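You operate a simulated robot arm through the tools that you are given. There is no shell and no other tool. Be economical: measure what you need, move in short steps, check, and stop when the job is done.

You are at the controls of a simulated two-armed robot. One attempt, no reset.

TASK
Pick up the grey rowlock with one hand, pass it to the other hand and put it on the top of the pump bench. Put two of the black valves from the open end of the short boat's floor on the top of the small table by the grey tubes. Take the black rubber strip and leave it on the top of the low bench. Take the square grey patch on the top of the valve bench and put it away on the top of the repair bench. Fetch the orange rope bag and stand it on the top of the low bench. Open the black lid of the square blue bin. Any order will do. Set down upright: orange rope bag.
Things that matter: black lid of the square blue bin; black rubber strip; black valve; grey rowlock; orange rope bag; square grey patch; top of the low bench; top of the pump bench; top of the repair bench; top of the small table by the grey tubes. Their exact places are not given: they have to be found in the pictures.

The check looks at the end state, three seconds after you hand in, the way a careful person would. Anything else that was tipped, shoved, dropped, spilled or broken makes it a failure. Lids that push on must go on centred and level and be pressed home; caps that screw on are set level and turned clockwise until they are tight.

THE ROBOT
Two 7-joint arms with two-finger grippers on one trunk, on a base that drives. Base frame: it is fixed to the floor where the robot stands at the start and does not move with it; the origin is under the middle of the robot, x ahead of it, y to its left, z up. Lengths are in cm, angles in rad, forces in N, time in s.
The left shoulder is at the start at [5, 19.1, 101.7], the right one opposite. With the tool pointing down near the work surface each hand reaches from about 10 to 72 cm from the robot's upright axis, wherever it stands, measured 20 degrees to its own side. Places, roughly: black lid of the square blue bin [260, 710, 100]; black rubber strip (15x4x3 cm) [-220, -120, 80]; black valve [75, -25, 75]; grey rowlock (4x7x11 cm) [50, 10, 70]; orange rope bag [-200, 75, 100]; square grey patch [-225, -25, 75]; top of the low bench [-430, 190, 60]; top of the pump bench [70, 120, 80]; top of the repair bench [480, 710, 80]; top of the small table by the grey tubes [70, 230, 80]. Payload 2.69 kg a hand.
Tool frame (each hand has its own): the origin (TCP) lies between the finger pads and is the grasp point; the fingertips stand 2 cm ahead of it; z points along the fingers, y is the line along which they close. The gripper opens to 10 cm. The gripper's body begins 6.3 cm behind the TCP.
Orientation is that of the tool frame in the base frame, as a unit quaternion [x, y, z, w]. With the fingers straight down and closing along the base's y, the tool's x points along the base's -x, its y along +y and its z along -z.

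THE INTERFACE
- The arms move only by the tool play_rows. It takes "left_increments", "right_increments" or both (then of equal length, played together; a hand with none holds still); each is a list of rows, each a list of 6 numbers: the shift along the tool's x, y, z in units of 25 mm (1.0 is 25 mm), then the turn, a rotation vector about the tool's x, y, z in units of 5 degrees (1.0 is 5 degrees). In form: [[dx, dy, dz, wx, wy, wz], ...]. A call has 1 to 12 rows; each row shifts and turns the commanded pose from where the row before left it, along the tool's axes as they then stand. "left_hand" and "right_hand" are, for a hand that has rows, the finger opening in cm, from 0 to 10, set as the call begins (left out, the last holds). A call with a number of a shift or a turn outside -1 to 1 is refused whole. Rows are played at 5 a second. More than 5 cm and 0.15 rad between two rows, or a gripper value outside its range, and nothing of the call is played. A pose out of reach is approached as far as the arm can. The call stops where the force on the tool passes 40 N (or 10 N more than at its start, if that is more) or the arm is blocked; 0.2 s more then pass. The fingers move at their own pace (about 15.3 cm/s each) and stop on an object; they squeeze with about 26 N. The grip force told is the motor's: it shows also when the fingers shut on nothing. Time passes only in rows, and 0.2 s behind the last, so rows that do not move let the fingers close. It gives the time, the measured TCP pose, the force on the tool (base axes), the opening and the grip force at its end, in the units of the frame above (readings bear some noise), with the torque about the TCP (base axes, N m) and any sound that the robot's microphone picked up.
- Cameras (640 x 400 px; columns grow to the right, rows downward): "scene" is now at [12.95, -0.26, 119.01]; the picture's right is [-0.02, -1.00, 0.00], its down [-0.56, 0.01, -0.83] and it looks along [0.83, -0.02, -0.56] (base axes); focal length 261 px, centre (320, 200). "left" rides on the left gripper at [7, 1.9, -9.9] in its tool frame; the picture's right is [-0.26, 0.97, 0.00], its down [-0.75, -0.20, -0.63] and it looks along [-0.61, -0.16, 0.78] (tool axes); focal length 230 px, centre (320, 200). "right" rides on the right gripper at [7, -1.9, -9.9] in its tool frame; the picture's right is [0.26, 0.97, 0.00], its down [-0.75, 0.20, -0.63] and it looks along [-0.61, 0.16, 0.78] (tool axes); focal length 230 px, centre (320, 200).
- get_image(camera): a new picture of that camera. No time passes.
- lift_body(by): slides the trunk up (or, below 0, down) by that many cm; the arms and the scene camera ride with it, the base frame stays. It gives what a move gives, with no picture.
- steer(legs): drives the robot by 1 to 6 legs, each [ahead, left, turn to the left] in cm, cm and rad, along the robot's own axes; the way and the turn of a leg run together, so that a leg with both is an arc; at most 150 cm and 3.142 rad a leg. The arms and the cameras ride along, it lands a little off, and it stops where it bumps. It gives what a move gives.
- head_to(pan, tilt): turns the head with the scene camera to pan (to the left, within 1.396 rad either way) and tilt (down, from -0.506 to 1.204), counted from straight ahead of the robot. It gives what a move gives.
- pixel_to_xyz(camera, pixels): for up to 12 pixels [column, row] of the newest picture of that camera ("zoom" is the newest enlarged one), the place [x, y, z] in the base frame of the surface seen there, good to about 0.2 cm. No time passes.
- zoom(camera, box): a new picture of the part [left, top, right, bottom] of that camera's present view, enlarged. No time passes.
- sign_off(): hands the job in; it is judged then, once.

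Work in short steps. Measure before you move; look again where a grasp or a placing could have gone wrong, and mend it. You have 138 turns and 164 pictures in all, those below and enlarged ones among them. Open the grippers and draw the arms clear of the work before you hand the job in, unless the task says otherwise.

The tools are called after ">>>" as name(argument=value, ...) on one line, values as JSON. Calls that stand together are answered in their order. play_rows: Moves the arms, as the interface text tells. Its arguments: {"type":"object","properties":{"left_increments":{"type":"array"},"left_hand":{"type":"number"},"right_increments":{"type":"array"},"right_hand":{"type":"number"}},"required":[]} The other tools are called the same way: lift_body (by) slides the trunk up or down; steer (legs) drives the base; head_to (pan, tilt) turns the head that bears the scene camera; get_image (camera) takes a picture; pixel_to_xyz (camera, pixels) gives the place of the surface under pixels of a picture; zoom (camera, box) takes an enlarged picture of a part of a camera's view; sign_off () hands the job in.

At the start:

```text
clock: 0.0
left_tool_pos: [51.37, -1.06, 93.24]
left_tool_rot: [0.0, 1.0, 0.0, 0.0]
left_contact_force: [0.5, 0.5, 0.1]
left_moment: [-0.02, -0.02, -0.01]
left_finger_gap: 10.0
left_gripper_force: 0.0
right_tool_pos: [39.34, -35.34, 86.07]
right_tool_rot: [0.0, 1.0, 0.0, 0.001]
right_contact_force: [-0.2, 0.1, 0.2]
right_moment: [0.03, 0.0, 0.02]
right_finger_gap: 10.0
right_gripper_force: 0.0
trunk travel left (down, up): [-7.5, 24.8]
robot x, y, heading: [-0.03, -0.08, -0.004]
head pan, tilt: [-0.023, 0.592]
```

scene: 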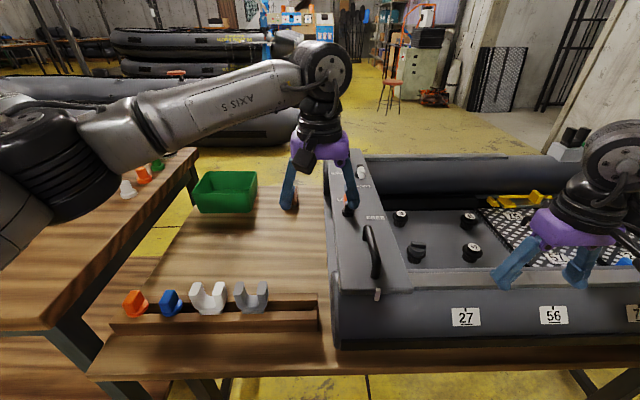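
right: 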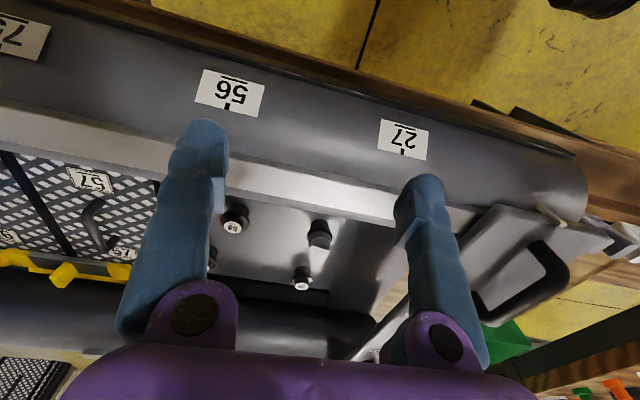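
left: 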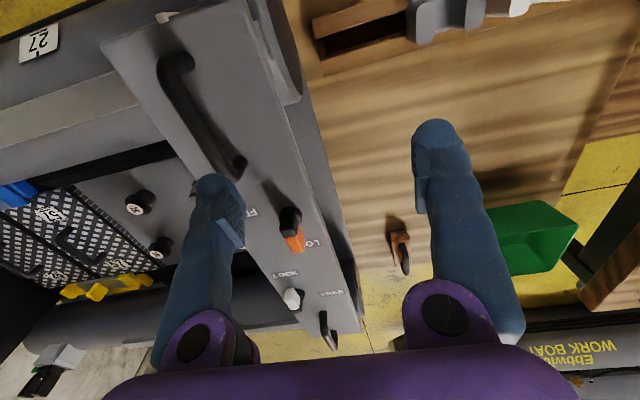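

The scene shows the rack with rowlocks (grey one near (250,297)) and black valves near (400,217),(468,220),(417,250),(472,252). I zoom in to identify and measure them.

>>> zoom(camera="scene", box=[100, 240, 340, 390])

>>> zoom(camera="scene", box=[320, 140, 640, 340])

>>> pixel_to_xyz(camera="scene", pixels=[[250, 300], [238, 286], [266, 285], [208, 303], [400, 217], [468, 218], [417, 248], [472, 251], [440, 235], [300, 310], [270, 260], [20, 290]])

```text
2.67 times, centred on (220, 315) of scene
```

zoom: 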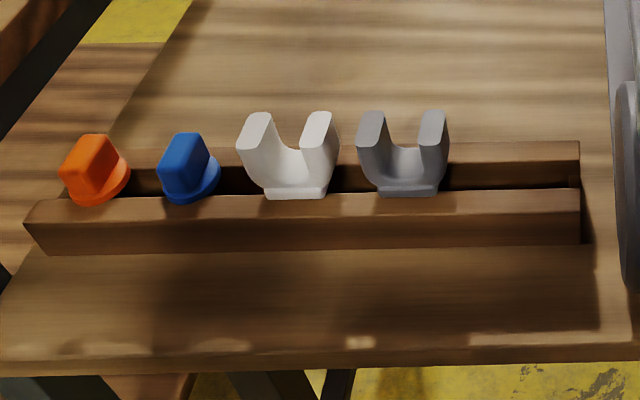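

```text
2.00 times, centred on (480, 240) of scene
```

zoom: 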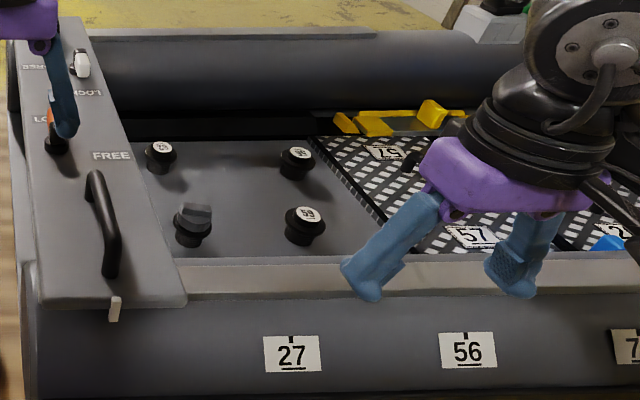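

```text
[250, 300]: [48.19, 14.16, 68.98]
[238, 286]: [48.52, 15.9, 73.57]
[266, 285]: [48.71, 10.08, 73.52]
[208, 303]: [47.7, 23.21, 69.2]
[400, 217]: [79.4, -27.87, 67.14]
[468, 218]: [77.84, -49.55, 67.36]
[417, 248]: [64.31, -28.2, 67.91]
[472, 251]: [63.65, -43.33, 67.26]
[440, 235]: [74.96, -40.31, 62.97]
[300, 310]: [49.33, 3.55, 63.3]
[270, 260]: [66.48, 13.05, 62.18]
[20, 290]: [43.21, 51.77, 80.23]
```

I look closer at the valves and survey the surroundings left, behind later. Pan the head left first.

>>> zoom(camera="scene", box=[370, 190, 530, 290])

>>> head_to(pan=1.0, tilt=0.35)

>>> get_image(camera="scene")

```text
4.00 times, centred on (450, 240) of scene
```

zoom: 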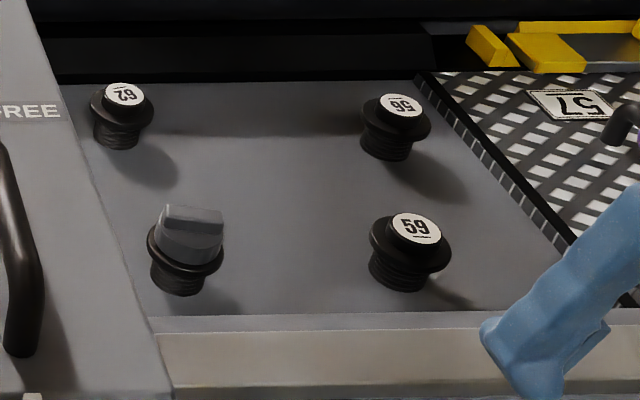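

```text
clock: 1.3
left_tool_pos: [51.36, -1.01, 93.32]
left_tool_rot: [0.001, 1.0, 0.0, 0.0]
left_contact_force: [-0.1, 1.4, 0.2]
left_moment: [-0.04, -0.01, 0.0]
left_finger_gap: 9.97
left_gripper_force: 0.1
right_tool_pos: [39.31, -35.16, 86.05]
right_tool_rot: [0.0, 1.0, 0.0, 0.0]
right_contact_force: [-0.1, 0.1, -0.2]
right_moment: [-0.03, -0.01, -0.03]
right_finger_gap: 10.01
right_gripper_force: 0.1
trunk travel left (down, up): [-7.5, 24.8]
robot x, y, heading: [-0.04, -0.02, 0.002]
head pan, tilt: [1.0, 0.351]
```

```text
157 pictures are left
```

scene: 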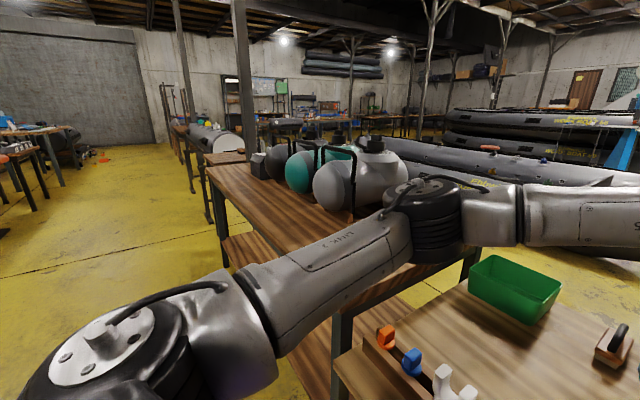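

The pump bench (z≈80) begins to my left and carries tanks; the smaller items at its near edge deserve a look. I turn the head a bit further down to view its near part, then back to the rack.

>>> head_to(pan=0.7, tilt=0.65)

>>> get_image(camera="scene")

>>> pixel_to_xyz(camera="scene", pixels=[[330, 160], [250, 110], [200, 70], [345, 280], [300, 330], [250, 130]])

```text
clock: 2.1
left_tool_pos: [51.41, -1.02, 93.31]
left_tool_rot: [0.0, 1.0, -0.001, 0.0]
left_contact_force: [-0.2, -0.2, -0.5]
left_moment: [0.01, -0.01, -0.01]
left_finger_gap: 10.02
left_gripper_force: 0.1
right_tool_pos: [39.34, -35.29, 86.12]
right_tool_rot: [0.0, 1.0, 0.0, 0.0]
right_contact_force: [0.1, -0.3, 0.1]
right_moment: [0.0, -0.04, 0.01]
right_finger_gap: 10.0
right_gripper_force: 0.1
trunk travel left (down, up): [-7.5, 24.8]
robot x, y, heading: [0.15, 0.18, 0.002]
head pan, tilt: [0.7, 0.649]
```

```text
156 pictures are left
```

scene: 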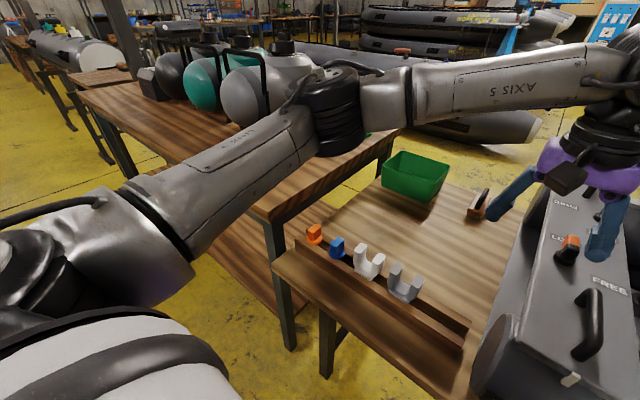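

```text
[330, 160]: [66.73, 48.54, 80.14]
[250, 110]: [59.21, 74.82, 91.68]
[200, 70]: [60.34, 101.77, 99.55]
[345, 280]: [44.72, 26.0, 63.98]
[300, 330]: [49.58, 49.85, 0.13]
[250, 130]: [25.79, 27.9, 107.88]
```

The left hand is in the way at (600,190), so I move it left and up, then look straight down at the rowlock.

>>> play_rows(left_increments=[[0.2, 1, -0.3, 0, 0, 0], [0.2, 1, -0.3, 0, 0, 0], [0.2, 1, -0.3, 0, 0, 0], [0.2, 1, -0.3, 0, 0, 0], [0.2, 1, -0.3, 0, 0, 0], [0.2, 1, -0.3, 0, 0, 0], [0.2, 1, -0.3, 0, 0, 0], [0.2, 1, -0.3, 0, 0, 0], [0.2, 1, -0.3, 0, 0, 0], [0.2, 1, -0.3, 0, 0, 0], [0.2, 1, -0.3, 0, 0, 0], [0.2, 1, -0.3, 0, 0, 0]], right_increments=[[-0.3, 1, 0, 0, 0, -1], [-0.3, 1, 0, 0, 0, -1], [-0.3, 1, 0, 0, 0, -1], [-0.3, 1, 0, 0, 0, -1], [-0.5, 1, 0, 0, 0, -1], [-0.8, 1, 0, 0, 0, -1], [-1, 0.8, 0, 0, 0, -1], [-1, 0.8, 0, 0, 0, -1], [-1, 0.7, 0, 0, 0, -1], [-1, 0.6, 0, 0, 0, -1], [-1, 0.5, 0, 0, 0, -1], [-1, 0.4, 0, 0, 0, -1]])

>>> head_to(pan=0.2, tilt=0.8)

>>> zoom(camera="scene", box=[160, 100, 480, 300])

```text
clock: 4.7
left_tool_pos: [45.37, 29.1, 102.19]
left_tool_rot: [-0.001, 1.0, 0.0, 0.001]
left_contact_force: [-0.2, 0.3, 0.2]
left_moment: [-0.04, -0.02, 0.03]
left_finger_gap: 10.01
left_gripper_force: 0.0
right_tool_pos: [46.95, -1.73, 86.03]
right_tool_rot: [-0.502, 0.865, 0.0, 0.0]
right_contact_force: [-0.4, 0.4, 0.3]
right_moment: [-0.02, 0.03, 0.01]
right_finger_gap: 10.0
right_gripper_force: 0.1
trunk travel left (down, up): [-7.5, 24.8]
robot x, y, heading: [0.05, 0.48, 0.003]
head pan, tilt: [0.7, 0.649]
```

```text
clock: 5.6
left_tool_pos: [45.23, 28.98, 102.28]
left_tool_rot: [0.0, 1.0, 0.0, 0.001]
left_contact_force: [-0.6, 0.2, 0.4]
left_moment: [0.04, -0.02, 0.0]
left_finger_gap: 9.98
left_gripper_force: 0.0
right_tool_pos: [46.8, -1.98, 86.13]
right_tool_rot: [-0.499, 0.866, 0.0, 0.0]
right_contact_force: [0.1, -0.4, 0.1]
right_moment: [0.02, -0.01, 0.0]
right_finger_gap: 10.0
right_gripper_force: 0.1
trunk travel left (down, up): [-7.5, 24.8]
robot x, y, heading: [0.13, 0.32, 0.005]
head pan, tilt: [0.201, 0.799]
```

```text
2.00 times, centred on (320, 200) of scene
```

zoom: 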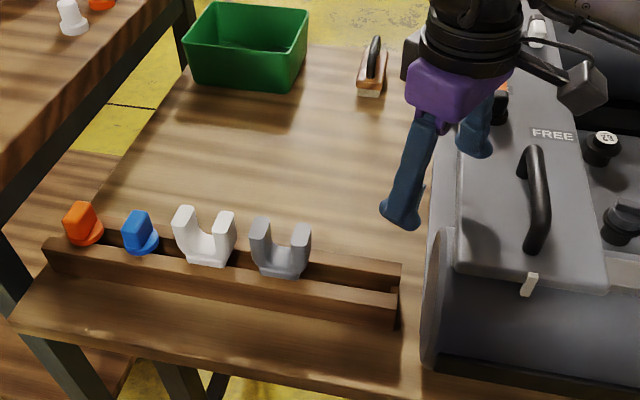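

The rowlock is at zoom (250–310, 220–278). I measure the arm tops, base and rack edges.

>>> pixel_to_xyz(camera="zoom", pixels=[[303, 227], [258, 222], [300, 250], [258, 250], [280, 258], [280, 272], [232, 215], [228, 245], [350, 262], [350, 275], [305, 226], [293, 229]])

>>> zoom(camera="scene", box=[260, 190, 340, 250])

```text
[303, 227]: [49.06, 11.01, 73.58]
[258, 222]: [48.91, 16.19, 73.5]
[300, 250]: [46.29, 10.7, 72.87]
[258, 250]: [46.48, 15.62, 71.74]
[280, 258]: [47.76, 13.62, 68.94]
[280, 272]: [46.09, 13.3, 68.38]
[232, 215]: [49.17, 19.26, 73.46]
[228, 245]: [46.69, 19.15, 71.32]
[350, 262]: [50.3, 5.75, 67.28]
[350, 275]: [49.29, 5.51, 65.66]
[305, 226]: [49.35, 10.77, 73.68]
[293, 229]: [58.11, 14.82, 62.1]
```

```text
6.67 times, centred on (300, 220) of scene
```

zoom: 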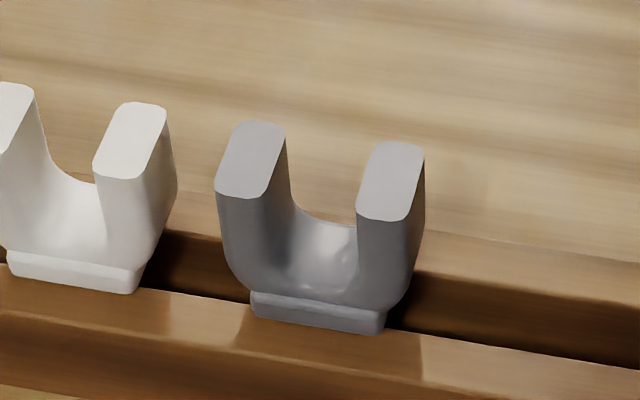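

I measure the arm tops' front/back corners in this sharper view.

>>> pixel_to_xyz(camera="zoom", pixels=[[385, 217], [400, 146], [375, 185], [416, 170], [232, 192], [265, 126], [225, 170], [282, 150], [320, 320], [410, 250], [500, 265], [340, 245]])

```text
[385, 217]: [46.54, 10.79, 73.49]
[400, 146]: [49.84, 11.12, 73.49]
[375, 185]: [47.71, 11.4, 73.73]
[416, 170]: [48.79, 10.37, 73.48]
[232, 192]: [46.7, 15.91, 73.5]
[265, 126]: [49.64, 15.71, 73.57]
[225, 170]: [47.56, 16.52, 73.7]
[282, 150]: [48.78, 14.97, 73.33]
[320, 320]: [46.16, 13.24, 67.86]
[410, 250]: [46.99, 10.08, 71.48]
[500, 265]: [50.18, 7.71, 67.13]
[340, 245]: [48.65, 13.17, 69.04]
```

The right arm of the rowlock is centred at [48.25, 10.9], top 73.6. I finish turning the right hand to close along x and lean it 25° so that the left hand will later fit beside it.

>>> play_rows(right_increments=[[0, 0, 0, 0, 0, -1], [0, 0, 0, 0, 0, -1], [0, 0, 0, 0, 0, -1], [0, 0, 0, 0, 0, -1], [0, 0, 0, 0, 0, -1], [0, 0, 0, 0, 0, -1], [0, 0, 0, 0, -1, 0], [0, 0, 0, 0, -1, 0], [0, 0, 0, 0, -1, 0], [0, 0, 0, 0, -1, 0], [0, 0, 0, 0, -1, 0]], right_hand=7)

```text
clock: 8.0
left_tool_pos: [45.38, 28.93, 102.31]
left_tool_rot: [0.001, 1.0, 0.0, 0.0]
left_contact_force: [0.2, -0.9, -0.1]
left_moment: [-0.05, -0.01, -0.01]
left_finger_gap: 10.01
left_gripper_force: 0.1
right_tool_pos: [46.84, -1.98, 86.19]
right_tool_rot: [-0.542, 0.812, 0.12, 0.18]
right_contact_force: [-0.2, -0.1, 0.6]
right_moment: [0.01, 0.01, -0.02]
right_finger_gap: 6.99
right_gripper_force: 0.1
right hand out of reach, approached as far as the arm can: row 3, 4, 5, 6
trunk travel left (down, up): [-7.5, 24.8]
robot x, y, heading: [-0.05, -0.01, -0.005]
head pan, tilt: [0.201, 0.799]
```

Wrist yaw is limited near −67°. New plan: right hand with no yaw, closing along y on just the right arm of the rowlock (one finger inside the U); the left hand will take the stem pointing forward. I undo the tilt and yaw.

>>> play_rows(right_increments=[[0, 0, 0, 0, 1, 0], [0, 0, 0, 0, 1, 0], [0, 0, 0, 0, 1, 0], [0, 0, 0, 0, 1, 0], [0, 0, 0, 0, 1, 0], [0, 0, 0, 0, 0, 1], [0, 0, 0, 0, 0, 1], [0, 0, 0, 0, 0, 1], [0, 0, 0, 0, 0, 1], [0, 0, 0, 0, 0, 1], [0, 0, 0, 0, 0, 1], [0, 0, 0, 0, 0, 1]], right_hand=3.6)

>>> play_rows(right_increments=[[0, 0, 0, 0, 0, 1], [0, 0, 0, 0, 0, 1], [0, 0, 0, 0, 0, 1], [0, 0, 0, 0, 0, 1], [0, 0, 0, 0, 0, 1], [0, 0, 0, 0, 0, 1]])

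```text
clock: 10.6
left_tool_pos: [45.43, 28.95, 102.19]
left_tool_rot: [-0.001, 1.0, 0.0, 0.0]
left_contact_force: [0.4, -0.4, -0.2]
left_moment: [-0.01, 0.02, 0.01]
left_finger_gap: 9.99
left_gripper_force: 0.0
right_tool_pos: [46.91, -1.89, 86.11]
right_tool_rot: [-0.28, 0.96, -0.001, 0.0]
right_contact_force: [0.3, 0.5, 0.2]
right_moment: [-0.01, -0.03, -0.03]
right_finger_gap: 3.6
right_gripper_force: 0.1
trunk travel left (down, up): [-7.5, 24.8]
robot x, y, heading: [0.33, -0.02, 0.001]
head pan, tilt: [0.201, 0.799]
```

```text
clock: 12.0
left_tool_pos: [45.29, 29.15, 102.31]
left_tool_rot: [0.0, 1.0, 0.0, 0.0]
left_contact_force: [0.0, 0.1, -0.3]
left_moment: [-0.04, 0.0, 0.0]
left_finger_gap: 10.01
left_gripper_force: 0.1
right_tool_pos: [46.84, -1.92, 86.06]
right_tool_rot: [-0.021, 1.0, 0.0, 0.0]
right_contact_force: [0.9, 0.0, -0.3]
right_moment: [0.01, -0.01, -0.01]
right_finger_gap: 3.58
right_gripper_force: 0.0
trunk travel left (down, up): [-7.5, 24.8]
robot x, y, heading: [-0.18, 0.12, -0.002]
head pan, tilt: [0.201, 0.799]
```

Yaw is nearly zero. I move above the rowlock's right arm at [48.3, 10.9, 79].

>>> play_rows(right_increments=[[-0.1, 0.853, 0, 0, 0, 0.45], [-0.1, 0.853, 0, 0, 0, 0], [-0.1, 0.853, 0.5, 0, 0, 0], [-0.1, 0.853, 0.7, 0, 0, 0], [-0.1, 0.853, 0.8, 0, 0, 0], [-0.1, 0.853, 0.8, 0, 0, 0], [0, 0, 0, 0, 0, 0]])

>>> get_image(camera="right")

>>> get_image(camera="scene")

```text
clock: 13.6
left_tool_pos: [45.41, 29.0, 102.3]
left_tool_rot: [0.0, 1.0, -0.001, 0.0]
left_contact_force: [0.4, 0.3, 0.3]
left_moment: [0.0, 0.0, 0.0]
left_finger_gap: 10.0
left_gripper_force: 0.0
right_tool_pos: [48.23, 10.88, 79.0]
right_tool_rot: [-0.002, 1.0, 0.0, 0.0]
right_contact_force: [-0.3, -0.1, -0.2]
right_moment: [-0.01, -0.01, 0.01]
right_finger_gap: 3.59
right_gripper_force: 0.1
trunk travel left (down, up): [-7.5, 24.8]
robot x, y, heading: [-0.15, -0.03, 0.001]
head pan, tilt: [0.201, 0.799]
```

```text
153 pictures are left
```

right: 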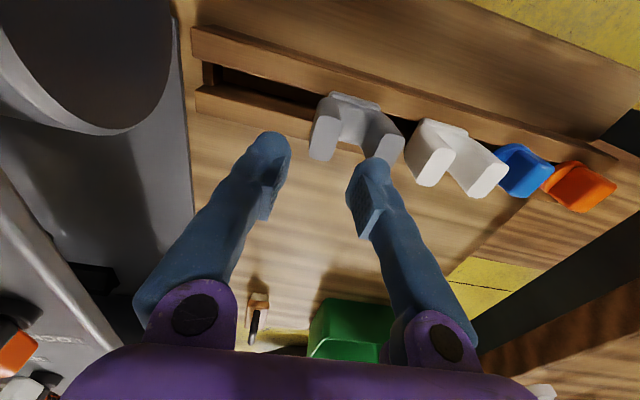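

```text
152 pictures are left
```

scene: 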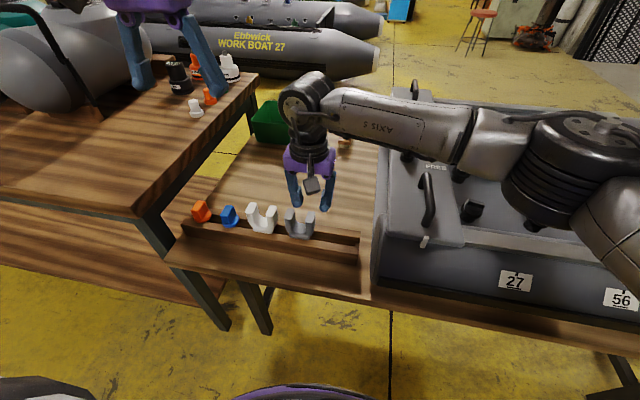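

The fingers straddle the right arm. I lower 7 cm and close.

>>> play_rows(right_increments=[[0, 0, 0.7, 0, 0, 0], [0, 0, 0.7, 0, 0, 0], [0, 0, 0.7, 0, 0, 0], [0, 0, 0.65, 0, 0, 0], [0, 0, 0, 0, 0, 0]])

>>> play_rows(right_increments=[[0, 0, 0, 0, 0, 0], [0, 0, 0, 0, 0, 0], [0, 0, 0, 0, 0, 0]], right_hand=0)

>>> zoom(camera="scene", box=[240, 150, 400, 250])

```text
clock: 14.8
left_tool_pos: [45.3, 29.03, 102.34]
left_tool_rot: [0.0, 1.0, 0.001, 0.0]
left_contact_force: [-1.0, 0.1, -0.3]
left_moment: [0.03, 0.02, -0.01]
left_finger_gap: 10.01
left_gripper_force: 0.1
right_tool_pos: [48.35, 10.76, 72.25]
right_tool_rot: [-0.001, 1.0, 0.001, -0.001]
right_contact_force: [0.4, -0.1, -0.7]
right_moment: [0.0, 0.03, -0.02]
right_finger_gap: 3.59
right_gripper_force: 0.1
trunk travel left (down, up): [-7.5, 24.8]
robot x, y, heading: [0.02, -0.02, -0.002]
head pan, tilt: [0.201, 0.799]
```

```text
clock: 15.6
left_tool_pos: [45.42, 29.01, 102.36]
left_tool_rot: [0.0, 1.0, -0.001, 0.0]
left_contact_force: [0.5, 0.1, 0.1]
left_moment: [0.01, -0.03, 0.0]
left_finger_gap: 10.0
left_gripper_force: 0.0
right_tool_pos: [48.22, 10.85, 72.15]
right_tool_rot: [-0.002, 1.0, 0.0, -0.001]
right_contact_force: [-0.1, 0.5, -0.3]
right_moment: [-0.01, 0.0, -0.03]
right_finger_gap: 1.71
right_gripper_force: 26.2
trunk travel left (down, up): [-7.5, 24.8]
robot x, y, heading: [-0.05, 0.36, 0.004]
head pan, tilt: [0.201, 0.799]
```

```text
4.00 times, centred on (320, 200) of scene
```

zoom: 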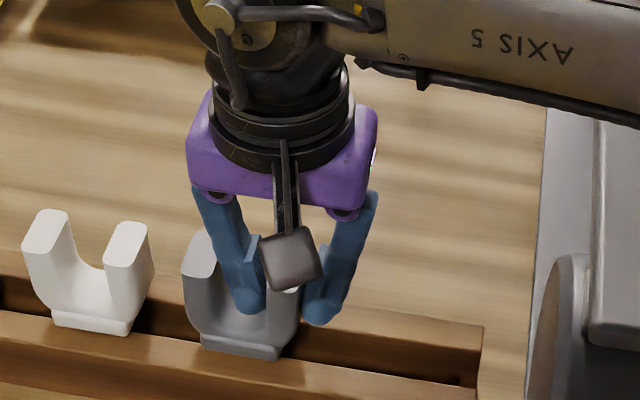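

Gripped at 1.71 cm. I lift straight up about 17 cm then shift right a bit and look.

>>> play_rows(right_increments=[[0, 0, -1, 0, 0, 0], [0, 0, -1, 0, 0, 0], [0, 0, -1, 0, 0, 0], [0, 0, -1, 0, 0, 0], [0, 0, -1, 0, 0, 0], [0, 0, -1, 0, 0, 0], [0, 0, -1, 0, 0, 0], [0, -0.9, -1, 0, 0, 0], [0, -0.9, -1, 0, 0, 0], [0, -0.9, -0.5, 0, 0, 0], [0, -0.9, 0, 0, 0, 0], [0, 0, 0, 0, 0, 0]])

>>> head_to(pan=0.0, tilt=0.6)

>>> zoom(camera="scene", box=[200, 100, 440, 250])

```text
clock: 18.2
left_tool_pos: [45.49, 29.1, 102.33]
left_tool_rot: [-0.001, 1.0, 0.0, 0.0]
left_contact_force: [-1.1, 0.1, 0.0]
left_moment: [0.0, 0.02, 0.0]
left_finger_gap: 9.98
left_gripper_force: 0.0
right_tool_pos: [48.46, 1.84, 96.01]
right_tool_rot: [-0.002, 1.0, 0.0, 0.0]
right_contact_force: [0.2, 0.8, -1.1]
right_moment: [0.0, -0.04, -0.02]
right_finger_gap: 1.69
right_gripper_force: 25.6
trunk travel left (down, up): [-7.5, 24.8]
robot x, y, heading: [-0.01, 0.06, 0.002]
head pan, tilt: [0.201, 0.799]
```

```text
clock: 18.9
left_tool_pos: [45.41, 29.04, 102.24]
left_tool_rot: [0.0, 1.0, -0.001, -0.001]
left_contact_force: [0.7, 0.0, -0.1]
left_moment: [0.01, 0.05, 0.0]
left_finger_gap: 9.99
left_gripper_force: 0.1
right_tool_pos: [48.42, 1.8, 96.02]
right_tool_rot: [-0.002, 1.0, 0.0, -0.001]
right_contact_force: [1.0, 0.3, -1.4]
right_moment: [-0.02, -0.01, 0.01]
right_finger_gap: 1.69
right_gripper_force: 26.4
trunk travel left (down, up): [-7.5, 24.8]
robot x, y, heading: [-0.01, 0.34, -0.002]
head pan, tilt: [0.0, 0.6]
```

```text
2.67 times, centred on (320, 175) of scene
```

zoom: 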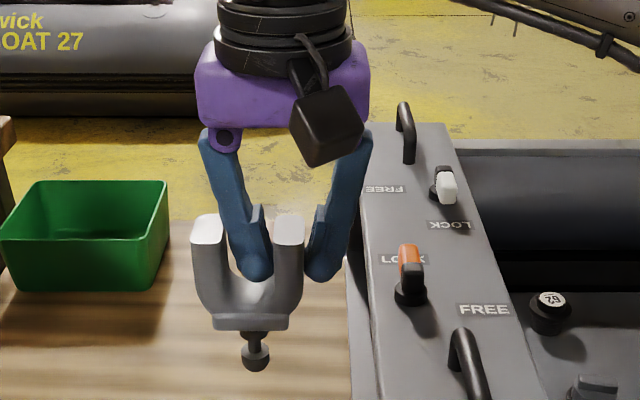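

The rowlock has a flange and a short pin with knob. The left hand will grip the flange along y, pointing forward. I measure the flange edges and pin.

>>> pixel_to_xyz(camera="zoom", pixels=[[216, 322], [285, 322], [250, 318], [250, 327], [254, 358], [198, 250], [207, 222], [289, 222]])

```text
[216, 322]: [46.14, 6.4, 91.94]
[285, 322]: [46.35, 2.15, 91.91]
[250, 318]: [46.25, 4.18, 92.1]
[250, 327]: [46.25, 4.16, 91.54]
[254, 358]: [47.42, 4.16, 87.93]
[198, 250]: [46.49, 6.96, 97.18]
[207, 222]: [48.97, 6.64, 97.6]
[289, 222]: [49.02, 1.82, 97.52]
```

Flange centre [48.3, 4.25, 91.8], 4.6 wide. I move the rowlock 13 cm forward while pitching the left hand towards pointing forward.

>>> play_rows(right_increments=[[-1, 0, 0, 0, 0, 0], [-1, 0, 0, 0, 0, 0], [-1, 0, 0, 0, 0, 0], [-1, 0, 0, 0, 0, 0], [-1, 0, 0, 0, 0, 0], [0, 0, 0, 0, 0, 0], [0, 0, 0, 0, 0, 0], [0, 0, 0, 0, 0, 0], [0, 0, 0, 0, 0, 0], [0, 0, 0, 0, 0, 0], [0, 0, 0, 0, 0, 0], [0, 0, 0, 0, 0, 0]], left_increments=[[0, 0, 0, 0, -1, 0], [0, 0, 0, 0, -1, 0], [0, 0, 0, 0, -1, 0], [0, 0, 0, 0, -1, 0], [0, 0, 0, 0, -1, 0], [0, 0, 0, 0, -1, 0], [0, 0, 0, 0, -1, 0], [0, 0, 0, 0, -1, 0], [0, 0, 0, 0, -1, 0], [0, 0, 0, 0, -1, 0], [0, 0, 0, 0, -1, 0], [0, 0, 0, 0, -1, 0]], left_hand=7.5)

>>> play_rows(left_increments=[[0, 0, 0, 0, -1, 0], [0, 0, 0, 0, -1, 0], [0, 0, 0, 0, -1, 0], [0, 0, 0, 0, -1, 0], [0, 0, 0, 0, -1, 0], [0, 0, 0, 0, -1, 0], [1, 0, 0, 0, 0, 0], [1, 0, 0, 0, 0, 0], [1, 0, 0, 0, 0, 0], [1, 0, 0, 0, 0, 0], [0.2, 0, 0, 0, 0, 0], [0, 0, 0, 0, 0, 0]])

```text
clock: 21.5
left_tool_pos: [45.37, 28.85, 102.23]
left_tool_rot: [0.0, 0.866, 0.0, 0.5]
left_contact_force: [0.0, 0.0, -0.3]
left_moment: [0.0, 0.02, 0.0]
left_finger_gap: 7.52
left_gripper_force: 0.1
right_tool_pos: [60.84, 1.94, 95.95]
right_tool_rot: [-0.003, 1.0, 0.0, 0.0]
right_contact_force: [0.2, -0.1, -0.6]
right_moment: [0.0, 0.03, 0.0]
right_finger_gap: 1.68
right_gripper_force: 26.5
trunk travel left (down, up): [-7.5, 24.8]
robot x, y, heading: [-0.14, 0.11, -0.001]
head pan, tilt: [0.0, 0.6]
```

```text
clock: 24.1
left_tool_pos: [48.98, 29.16, 102.61]
left_tool_rot: [0.005, 0.741, -0.001, 0.671]
left_contact_force: [0.7, -0.2, 0.7]
left_moment: [0.01, 0.01, 0.0]
left_finger_gap: 7.5
left_gripper_force: 0.0
left hand out of reach, approached as far as the arm can: row 2, 3, 4, 5, 6, 7, 8, 9, 10, 11
right_tool_pos: [60.85, 1.93, 96.06]
right_tool_rot: [-0.002, 1.0, 0.0, 0.0]
right_contact_force: [0.2, 0.2, -0.5]
right_moment: [-0.01, -0.01, -0.03]
right_finger_gap: 1.68
right_gripper_force: 26.1
trunk travel left (down, up): [-7.5, 24.8]
robot x, y, heading: [0.19, -0.08, -0.004]
head pan, tilt: [0.0, 0.6]
```

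The left wrist is too close to the trunk; I push it forward 10 cm while watching the pose.

>>> play_rows(left_increments=[[0, 0, 1, 0, 0, 0], [0, 0, 1, 0, 0, 0], [0, 0, 1, 0, 0, 0], [0, 0, 1, 0, 0, 0], [0, 0, 0, 0, 0, 0]])

>>> get_image(camera="scene")

```text
clock: 25.3
left_tool_pos: [54.1, 31.73, 100.82]
left_tool_rot: [0.006, 0.742, -0.003, 0.67]
left_contact_force: [0.1, 0.8, 0.2]
left_moment: [0.02, 0.0, 0.0]
left_finger_gap: 7.51
left_gripper_force: 0.2
left hand out of reach, approached as far as the arm can: row 1, 2, 3, 4
right_tool_pos: [60.75, 1.86, 96.04]
right_tool_rot: [-0.002, 1.0, 0.0, 0.0]
right_contact_force: [0.1, -0.6, -1.3]
right_moment: [-0.03, 0.0, -0.02]
right_finger_gap: 1.68
right_gripper_force: 26.1
trunk travel left (down, up): [-7.5, 24.8]
robot x, y, heading: [0.49, 0.25, -0.005]
head pan, tilt: [0.0, 0.6]
```

```text
149 pictures are left
```

scene: 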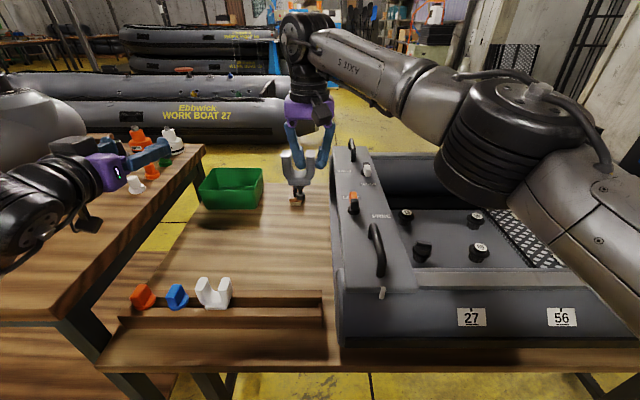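

I back off to a 60° pitch (pointing forward and down by 30°), which was reachable, and see the pose.

>>> play_rows(left_increments=[[0, 0, 0, 0, 1, 0], [0, 0, 0, 0, 1, 0], [0, 0, 0, 0, 1, 0], [0, 0, 0, 0, 1, 0], [0, 0, 0, 0, 1, 0], [0, 0, 0, 0, 1, 0], [0, -1, 0, 0, 0, 0], [0, -1, 0, 0, 0, 0], [0, -1, 0, 0, 0, 0], [0, 0, 0, 0, 0, 0]])

```text
clock: 27.5
left_tool_pos: [54.08, 24.15, 100.84]
left_tool_rot: [0.006, 0.891, 0.0, 0.455]
left_contact_force: [-0.5, 0.1, -0.8]
left_moment: [-0.03, 0.0, 0.01]
left_finger_gap: 7.49
left_gripper_force: 0.1
right_tool_pos: [60.82, 2.0, 96.08]
right_tool_rot: [-0.002, 1.0, 0.0, 0.0]
right_contact_force: [0.4, 0.1, -0.7]
right_moment: [0.0, 0.0, -0.02]
right_finger_gap: 1.72
right_gripper_force: 25.8
trunk travel left (down, up): [-7.5, 24.8]
robot x, y, heading: [0.22, 0.03, 0.002]
head pan, tilt: [0.0, 0.6]
```

Pitch is 54°, commanded pose follows the measured. I move the left hand to the approach point [53.5, 4.3, 97.1].

>>> play_rows(left_increments=[[0.15, -0.882, 0.076, 0, 0, 0], [0.15, -0.882, 0.076, 0, 0, 0], [0.15, -0.882, 0.076, 0, 0, 0], [0.15, -0.882, 0.076, 0, 0, 0], [0.15, -0.882, 0.076, 0, 0, 0], [0.15, -0.882, 0.076, 0, 0, 0], [0.15, -0.882, 0.076, 0, 0, 0], [0.15, -0.882, 0.076, 0, 0, 0], [0.15, -0.882, 0.076, 0, 0, 0], [0, 0, 0, 0, 0, 0]])

>>> get_image(camera="left")

>>> zoom(camera="scene", box=[200, 100, 440, 250])

```text
clock: 29.7
left_tool_pos: [53.08, 4.33, 97.15]
left_tool_rot: [0.006, 0.889, -0.001, 0.457]
left_contact_force: [0.0, -0.2, 0.2]
left_moment: [0.01, -0.04, -0.03]
left_finger_gap: 7.53
left_gripper_force: 0.1
right_tool_pos: [60.81, 1.86, 96.04]
right_tool_rot: [-0.002, 1.0, 0.0, -0.001]
right_contact_force: [-0.3, -0.3, -0.5]
right_moment: [-0.03, 0.0, 0.02]
right_finger_gap: 1.7
right_gripper_force: 25.9
trunk travel left (down, up): [-7.5, 24.8]
robot x, y, heading: [-0.09, -0.19, -0.001]
head pan, tilt: [0.0, 0.6]
```

```text
148 pictures are left
```

left: 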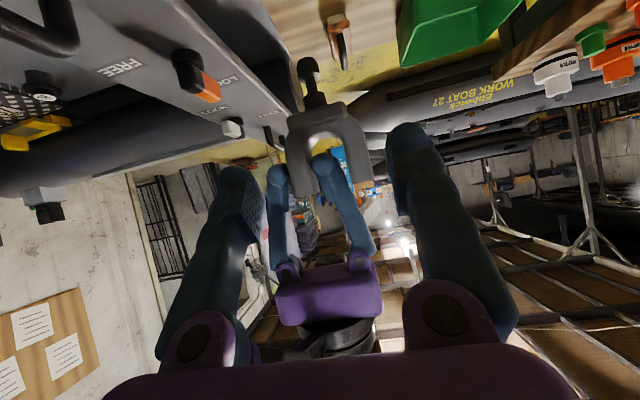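

```text
2.67 times, centred on (320, 175) of scene
```

zoom: 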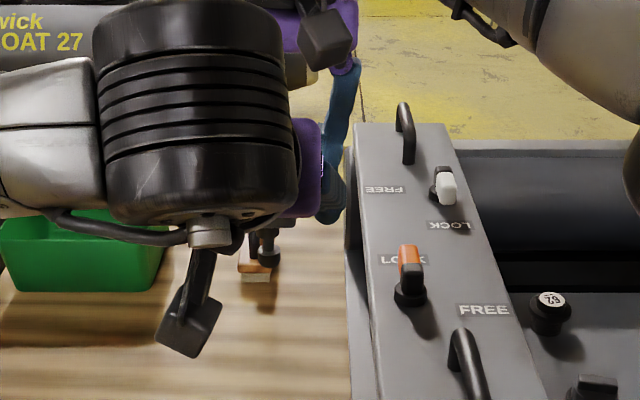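

The left camera sees the flange at about (327,115) between the fingers. I verify its coordinates.

>>> pixel_to_xyz(camera="left", pixels=[[318, 113], [318, 130], [292, 118], [350, 112], [360, 160], [312, 72]])

```text
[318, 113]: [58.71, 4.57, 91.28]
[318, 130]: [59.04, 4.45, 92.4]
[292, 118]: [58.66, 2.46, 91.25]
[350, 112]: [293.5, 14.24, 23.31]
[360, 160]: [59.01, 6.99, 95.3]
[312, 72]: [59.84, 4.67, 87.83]
```

Tilted pads would catch the U's rounding, so I want the left hand more level. I raise the rowlock 8 cm (nearer shoulder height) and pitch the left hand up 30°.

>>> play_rows(right_increments=[[0, 0, -0.8, 0, 0, 0], [0, 0, -0.8, 0, 0, 0], [0, 0, -0.8, 0, 0, 0], [0, 0, -0.8, 0, 0, 0], [0, 0, 0, 0, 0, 0], [0, 0, 0, 0, 0, 0], [0, 0, 0, 0, 0, 0]], left_increments=[[0, 0, 0, 0, -1, 0], [0, 0, 0, 0, -1, 0], [0, 0, 0, 0, -1, 0], [0, 0, 0, 0, -1, 0], [0, 0, 0, 0, -1, 0], [0, 0, 0, 0, -1, 0], [0, 0, 0, 0, 0, 0]])

```text
clock: 31.3
left_tool_pos: [53.21, 4.18, 96.91]
left_tool_rot: [0.007, 0.741, -0.003, 0.671]
left_contact_force: [0.1, 1.0, -0.3]
left_moment: [-0.01, -0.03, -0.02]
left_finger_gap: 7.49
left_gripper_force: 0.0
right_tool_pos: [59.88, 0.86, 103.75]
right_tool_rot: [-0.002, 1.0, 0.0, 0.001]
right_contact_force: [0.4, 0.1, 0.0]
right_moment: [-0.01, 0.01, -0.03]
right_finger_gap: 1.69
right_gripper_force: 26.0
right hand out of reach, approached as far as the arm can: row 3, 4
trunk travel left (down, up): [-7.5, 24.8]
robot x, y, heading: [0.13, -0.03, -0.002]
head pan, tilt: [0.0, 0.6]
```

The left hand is at 84° pitch. Flange is now about [59.9, 3.3, 99.5]; I align the height first, then slide forward around it.

>>> play_rows(left_increments=[[-0.51, -0.18, 0, 0, 0, 0], [-0.51, -0.18, 0, 0, 0, 0], [0, 0, 0.3, 0, 0, 0], [0, 0, 0, 0, 0, 0]], left_hand=6.5)

>>> get_image(camera="left")

>>> pixel_to_xyz(camera="left", pixels=[[318, 113], [318, 130], [300, 130], [340, 130]])

```text
clock: 32.3
left_tool_pos: [54.11, 3.32, 99.53]
left_tool_rot: [0.005, 0.741, -0.002, 0.672]
left_contact_force: [0.1, 0.3, 0.1]
left_moment: [0.02, 0.02, -0.01]
left_finger_gap: 6.49
left_gripper_force: 0.2
right_tool_pos: [59.73, 0.86, 103.85]
right_tool_rot: [-0.003, 1.0, 0.0, -0.001]
right_contact_force: [0.5, -0.2, -1.5]
right_moment: [-0.05, -0.02, -0.03]
right_finger_gap: 1.71
right_gripper_force: 26.1
trunk travel left (down, up): [-7.5, 24.8]
robot x, y, heading: [-0.1, -0.14, 0.002]
head pan, tilt: [0.0, 0.6]
```

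```text
146 pictures are left
```

left: 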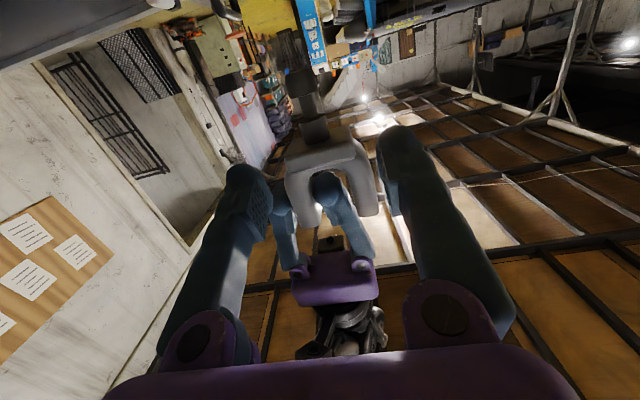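

```text
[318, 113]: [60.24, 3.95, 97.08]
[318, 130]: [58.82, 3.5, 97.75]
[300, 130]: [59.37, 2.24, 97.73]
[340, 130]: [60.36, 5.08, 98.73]
```

I check the flange's exact points in this view.

>>> pixel_to_xyz(camera="left", pixels=[[325, 158], [325, 148], [325, 168], [300, 150], [290, 160], [352, 140], [358, 150], [312, 90], [312, 105], [300, 170]])

>>> zoom(camera="left", box=[220, 50, 420, 250])

```text
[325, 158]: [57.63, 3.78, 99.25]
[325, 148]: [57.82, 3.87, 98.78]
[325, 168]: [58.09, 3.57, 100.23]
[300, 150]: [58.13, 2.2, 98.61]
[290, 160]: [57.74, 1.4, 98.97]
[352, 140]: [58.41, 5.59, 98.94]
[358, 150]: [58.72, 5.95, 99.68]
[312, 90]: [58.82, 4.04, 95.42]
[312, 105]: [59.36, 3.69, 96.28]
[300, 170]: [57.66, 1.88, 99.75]
```

```text
2.00 times, centred on (320, 150) of left
```

zoom: 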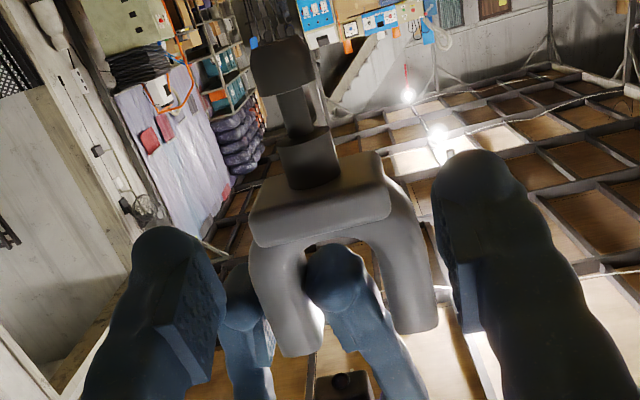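

Flange spans y 1.4–6.0, z 98.7–100. I shift 0.35 left and go forward 5.7 cm (descending 0.6), then close.

>>> play_rows(left_increments=[[0, 0.14, 0.38, 0, 0, 0], [0, 0, 0.38, 0, 0, 0], [0, 0, 0.38, 0, 0, 0], [0, 0, 0.38, 0, 0, 0], [0, 0, 0.38, 0, 0, 0], [0, 0, 0.38, 0, 0, 0], [0, 0, 0, 0, 0, 0]])

>>> play_rows(left_increments=[[0, 0, 0, 0, 0, 0], [0, 0, 0, 0, 0, 0], [0, 0, 0, 0, 0, 0]], left_hand=0)

>>> get_image(camera="left")

```text
clock: 33.9
left_tool_pos: [59.55, 3.5, 98.85]
left_tool_rot: [0.008, 0.742, -0.003, 0.671]
left_contact_force: [-20.8, -8.7, 1.5]
left_moment: [0.23, -0.68, -0.39]
left_finger_gap: 6.8
left_gripper_force: 25.8
right_tool_pos: [59.93, 0.78, 103.82]
right_tool_rot: [-0.001, 1.0, 0.001, 0.002]
right_contact_force: [21.0, 8.7, -1.9]
right_moment: [0.17, -0.38, -0.23]
right_finger_gap: 1.72
right_gripper_force: 25.7
trunk travel left (down, up): [-7.5, 24.8]
robot x, y, heading: [0.16, -0.14, 0.0]
head pan, tilt: [0.0, 0.6]
```

```text
clock: 34.7
left_tool_pos: [59.76, 3.62, 98.88]
left_tool_rot: [0.007, 0.741, -0.003, 0.671]
left_contact_force: [-23.8, -7.1, 1.4]
left_moment: [0.22, -0.75, -0.46]
left_finger_gap: 6.82
left_gripper_force: 25.5
right_tool_pos: [59.9, 0.87, 103.8]
right_tool_rot: [-0.001, 1.0, 0.002, 0.002]
right_contact_force: [24.1, 7.1, -2.9]
right_moment: [0.17, -0.45, -0.18]
right_finger_gap: 1.72
right_gripper_force: 25.9
trunk travel left (down, up): [-7.5, 24.8]
robot x, y, heading: [0.03, -0.14, 0.002]
head pan, tilt: [0.0, 0.6]
```

```text
144 pictures are left
```

left: 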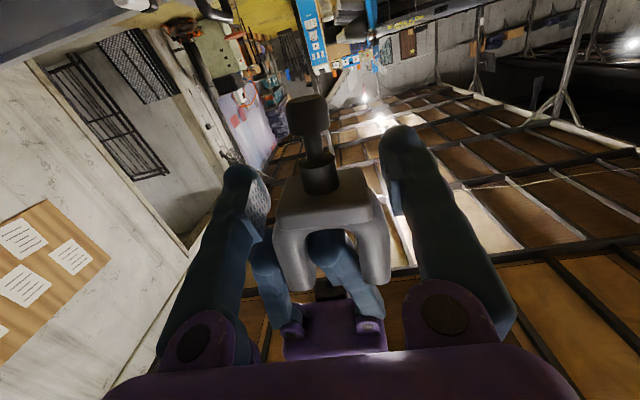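

Forces of ±21 N show the left fingers touched something before closing and the gap reads 6.8. I inspect with both cameras.

>>> zoom(camera="left", box=[220, 80, 420, 280])

>>> get_image(camera="right")

```text
2.00 times, centred on (320, 180) of left
```

zoom: 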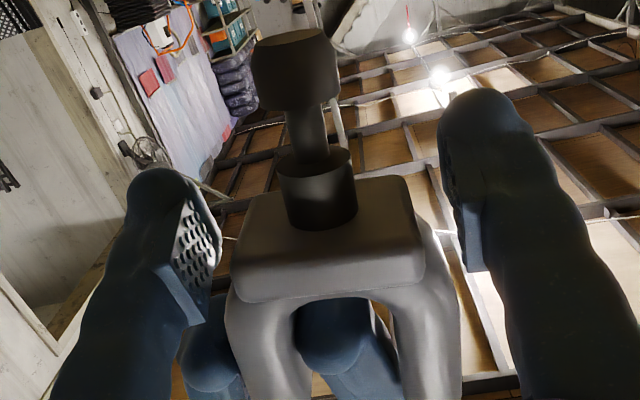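

```text
142 pictures are left
```

right: 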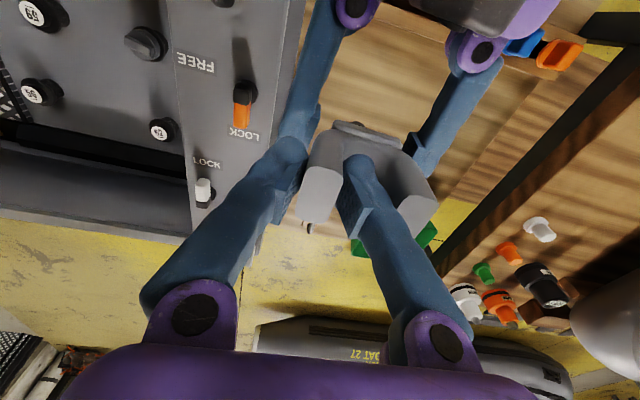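

The left finger is jammed against the right hand's fingertip. I open, back off 5 cm, and will instead grip lower on the collar and knob of the pin.

>>> play_rows(left_increments=[[0, 0, -0.5, 0, 0, 0], [0, 0, -0.5, 0, 0, 0], [0, 0, -0.5, 0, 0, 0], [0, 0, -0.5, 0, 0, 0], [0, 0, 0, 0, 0, 0]], left_hand=8)

>>> get_image(camera="left")

>>> zoom(camera="left", box=[220, 50, 420, 250])

```text
clock: 35.9
left_tool_pos: [54.79, 3.66, 99.3]
left_tool_rot: [0.005, 0.741, -0.002, 0.671]
left_contact_force: [-0.1, -0.2, 0.0]
left_moment: [0.06, -0.03, 0.0]
left_finger_gap: 7.96
left_gripper_force: 0.0
right_tool_pos: [59.67, 0.88, 103.85]
right_tool_rot: [-0.002, 1.0, -0.001, -0.001]
right_contact_force: [0.2, -0.7, -1.4]
right_moment: [-0.05, 0.04, -0.01]
right_finger_gap: 1.71
right_gripper_force: 26.0
trunk travel left (down, up): [-7.5, 24.8]
robot x, y, heading: [0.15, 0.11, -0.001]
head pan, tilt: [0.0, 0.6]
```

```text
141 pictures are left
```

left: 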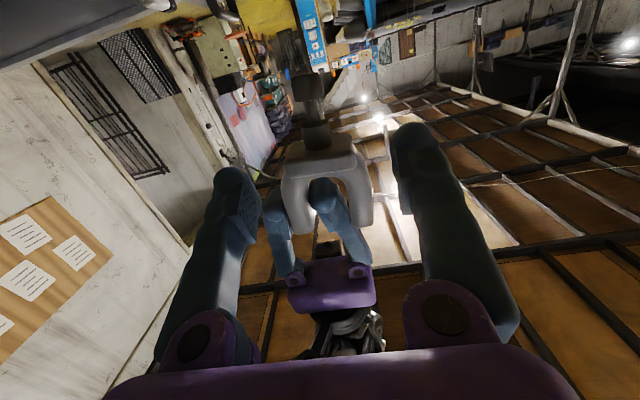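

```text
2.00 times, centred on (320, 150) of left
```

zoom: 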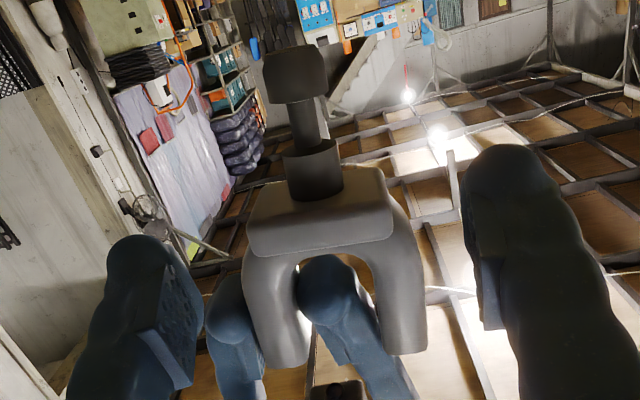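

The rowlock still sits fine in the right hand. I measure collar, neck and knob.

>>> pixel_to_xyz(camera="zoom", pixels=[[312, 160], [312, 190], [292, 175], [336, 170], [305, 120], [295, 75], [270, 80], [322, 75], [295, 95], [318, 220], [255, 225], [385, 215]])

```text
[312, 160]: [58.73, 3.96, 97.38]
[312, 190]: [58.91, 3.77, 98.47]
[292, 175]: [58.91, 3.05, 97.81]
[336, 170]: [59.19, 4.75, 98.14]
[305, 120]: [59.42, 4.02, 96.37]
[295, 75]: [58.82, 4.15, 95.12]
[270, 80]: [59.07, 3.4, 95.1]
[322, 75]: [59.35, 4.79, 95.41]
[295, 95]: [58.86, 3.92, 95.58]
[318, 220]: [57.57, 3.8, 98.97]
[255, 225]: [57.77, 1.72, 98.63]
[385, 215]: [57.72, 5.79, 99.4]
```

Collar and knob are both about 2 cm wide on axis [59.8, 3.95]. I lower the left hand 2.2 cm, narrow the opening to 5, advance and close.

>>> play_rows(left_increments=[[0.44, 0.06, 0, 0, 0, 0], [0.44, 0.06, 0, 0, 0, 0], [0, 0, 0.42, 0, 0, 0], [0, 0, 0.42, 0, 0, 0], [0, 0, 0.42, 0, 0, 0], [0, 0, 0.42, 0, 0, 0], [0, 0, 0.42, 0, 0, 0], [0, 0, 0, 0, 0, 0]], left_hand=5)

>>> play_rows(left_increments=[[0, 0, 0, 0, 0, 0], [0, 0, 0, 0, 0, 0], [0, 0, 0, 0, 0, 0]], left_hand=0)

>>> zoom(camera="left", box=[220, 50, 420, 250])

```text
clock: 37.7
left_tool_pos: [59.84, 3.93, 96.81]
left_tool_rot: [0.007, 0.741, -0.003, 0.671]
left_contact_force: [0.4, 0.1, -0.2]
left_moment: [-0.02, -0.02, -0.03]
left_finger_gap: 4.99
left_gripper_force: 0.2
right_tool_pos: [59.74, 0.89, 103.81]
right_tool_rot: [-0.003, 1.0, 0.0, 0.0]
right_contact_force: [-0.6, -1.4, -0.4]
right_moment: [-0.04, -0.01, -0.03]
right_finger_gap: 1.71
right_gripper_force: 25.9
trunk travel left (down, up): [-7.5, 24.8]
robot x, y, heading: [0.08, 0.11, -0.002]
head pan, tilt: [0.0, 0.6]
```

```text
clock: 38.5
left_tool_pos: [59.77, 3.79, 96.58]
left_tool_rot: [0.007, 0.742, -0.003, 0.671]
left_contact_force: [4.8, -8.6, -0.6]
left_moment: [0.52, 0.14, 0.1]
left_finger_gap: 1.05
left_gripper_force: 26.2
right_tool_pos: [59.77, 1.03, 103.86]
right_tool_rot: [-0.003, 1.0, 0.001, 0.0]
right_contact_force: [-5.7, 9.4, 1.4]
right_moment: [0.1, 0.22, 0.08]
right_finger_gap: 1.7
right_gripper_force: 26.0
trunk travel left (down, up): [-7.5, 24.8]
robot x, y, heading: [0.12, 0.09, 0.0]
head pan, tilt: [0.0, 0.6]
```

```text
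2.00 times, centred on (320, 150) of left
```

zoom: 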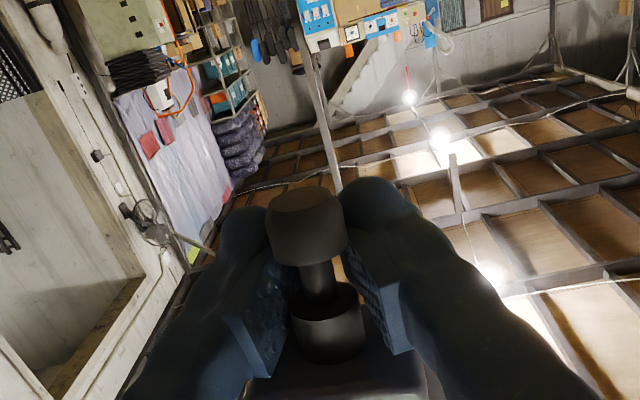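

Left now holds the neck (gap 1.05, firm). I open the right hand to 3.4, then lower the left hand straight down out of it.

>>> play_rows(right_increments=[[0, 0, 0, 0, 0, 0], [0, 0, 0, 0, 0, 0]], right_hand=3.4)

>>> play_rows(left_increments=[[0.5, 0, 0, 0, 0, 0], [0.5, 0, 0, 0, 0, 0], [0.5, 0, 0, 0, 0, 0], [0.5, 0, 0, 0, 0, 0], [0.5, 0, 0, 0, 0, 0], [0.5, 0, 0, 0, 0, 0], [0, 0, 0, 0, 0, 0]])

>>> get_image(camera="right")

```text
clock: 39.1
left_tool_pos: [59.8, 4.01, 96.68]
left_tool_rot: [0.005, 0.742, -0.001, 0.671]
left_contact_force: [-0.3, -0.2, 0.3]
left_moment: [0.01, 0.0, 0.0]
left_finger_gap: 0.94
left_gripper_force: 26.1
right_tool_pos: [59.71, 0.91, 103.96]
right_tool_rot: [-0.003, 1.0, 0.0, 0.0]
right_contact_force: [-0.8, 0.0, 0.6]
right_moment: [-0.01, -0.02, 0.02]
right_finger_gap: 3.39
right_gripper_force: 0.0
trunk travel left (down, up): [-7.5, 24.8]
robot x, y, heading: [0.05, 0.05, 0.002]
head pan, tilt: [0.0, 0.6]
```

```text
clock: 40.7
left_tool_pos: [59.06, 4.13, 89.27]
left_tool_rot: [0.006, 0.741, -0.003, 0.671]
left_contact_force: [0.6, 0.3, 0.0]
left_moment: [-0.01, 0.03, 0.01]
left_finger_gap: 0.94
left_gripper_force: 25.8
right_tool_pos: [59.77, 0.78, 103.92]
right_tool_rot: [-0.002, 1.0, 0.001, 0.0]
right_contact_force: [-0.4, -0.2, 0.6]
right_moment: [0.01, 0.02, -0.01]
right_finger_gap: 3.39
right_gripper_force: 0.1
trunk travel left (down, up): [-7.5, 24.8]
robot x, y, heading: [-0.17, 0.19, 0.004]
head pan, tilt: [0.0, 0.6]
```

```text
138 pictures are left
```

right: 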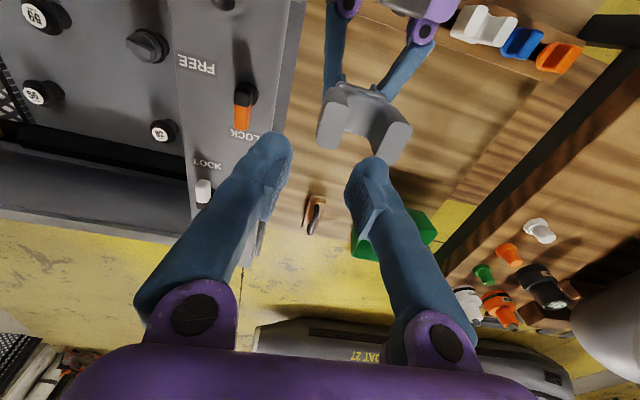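

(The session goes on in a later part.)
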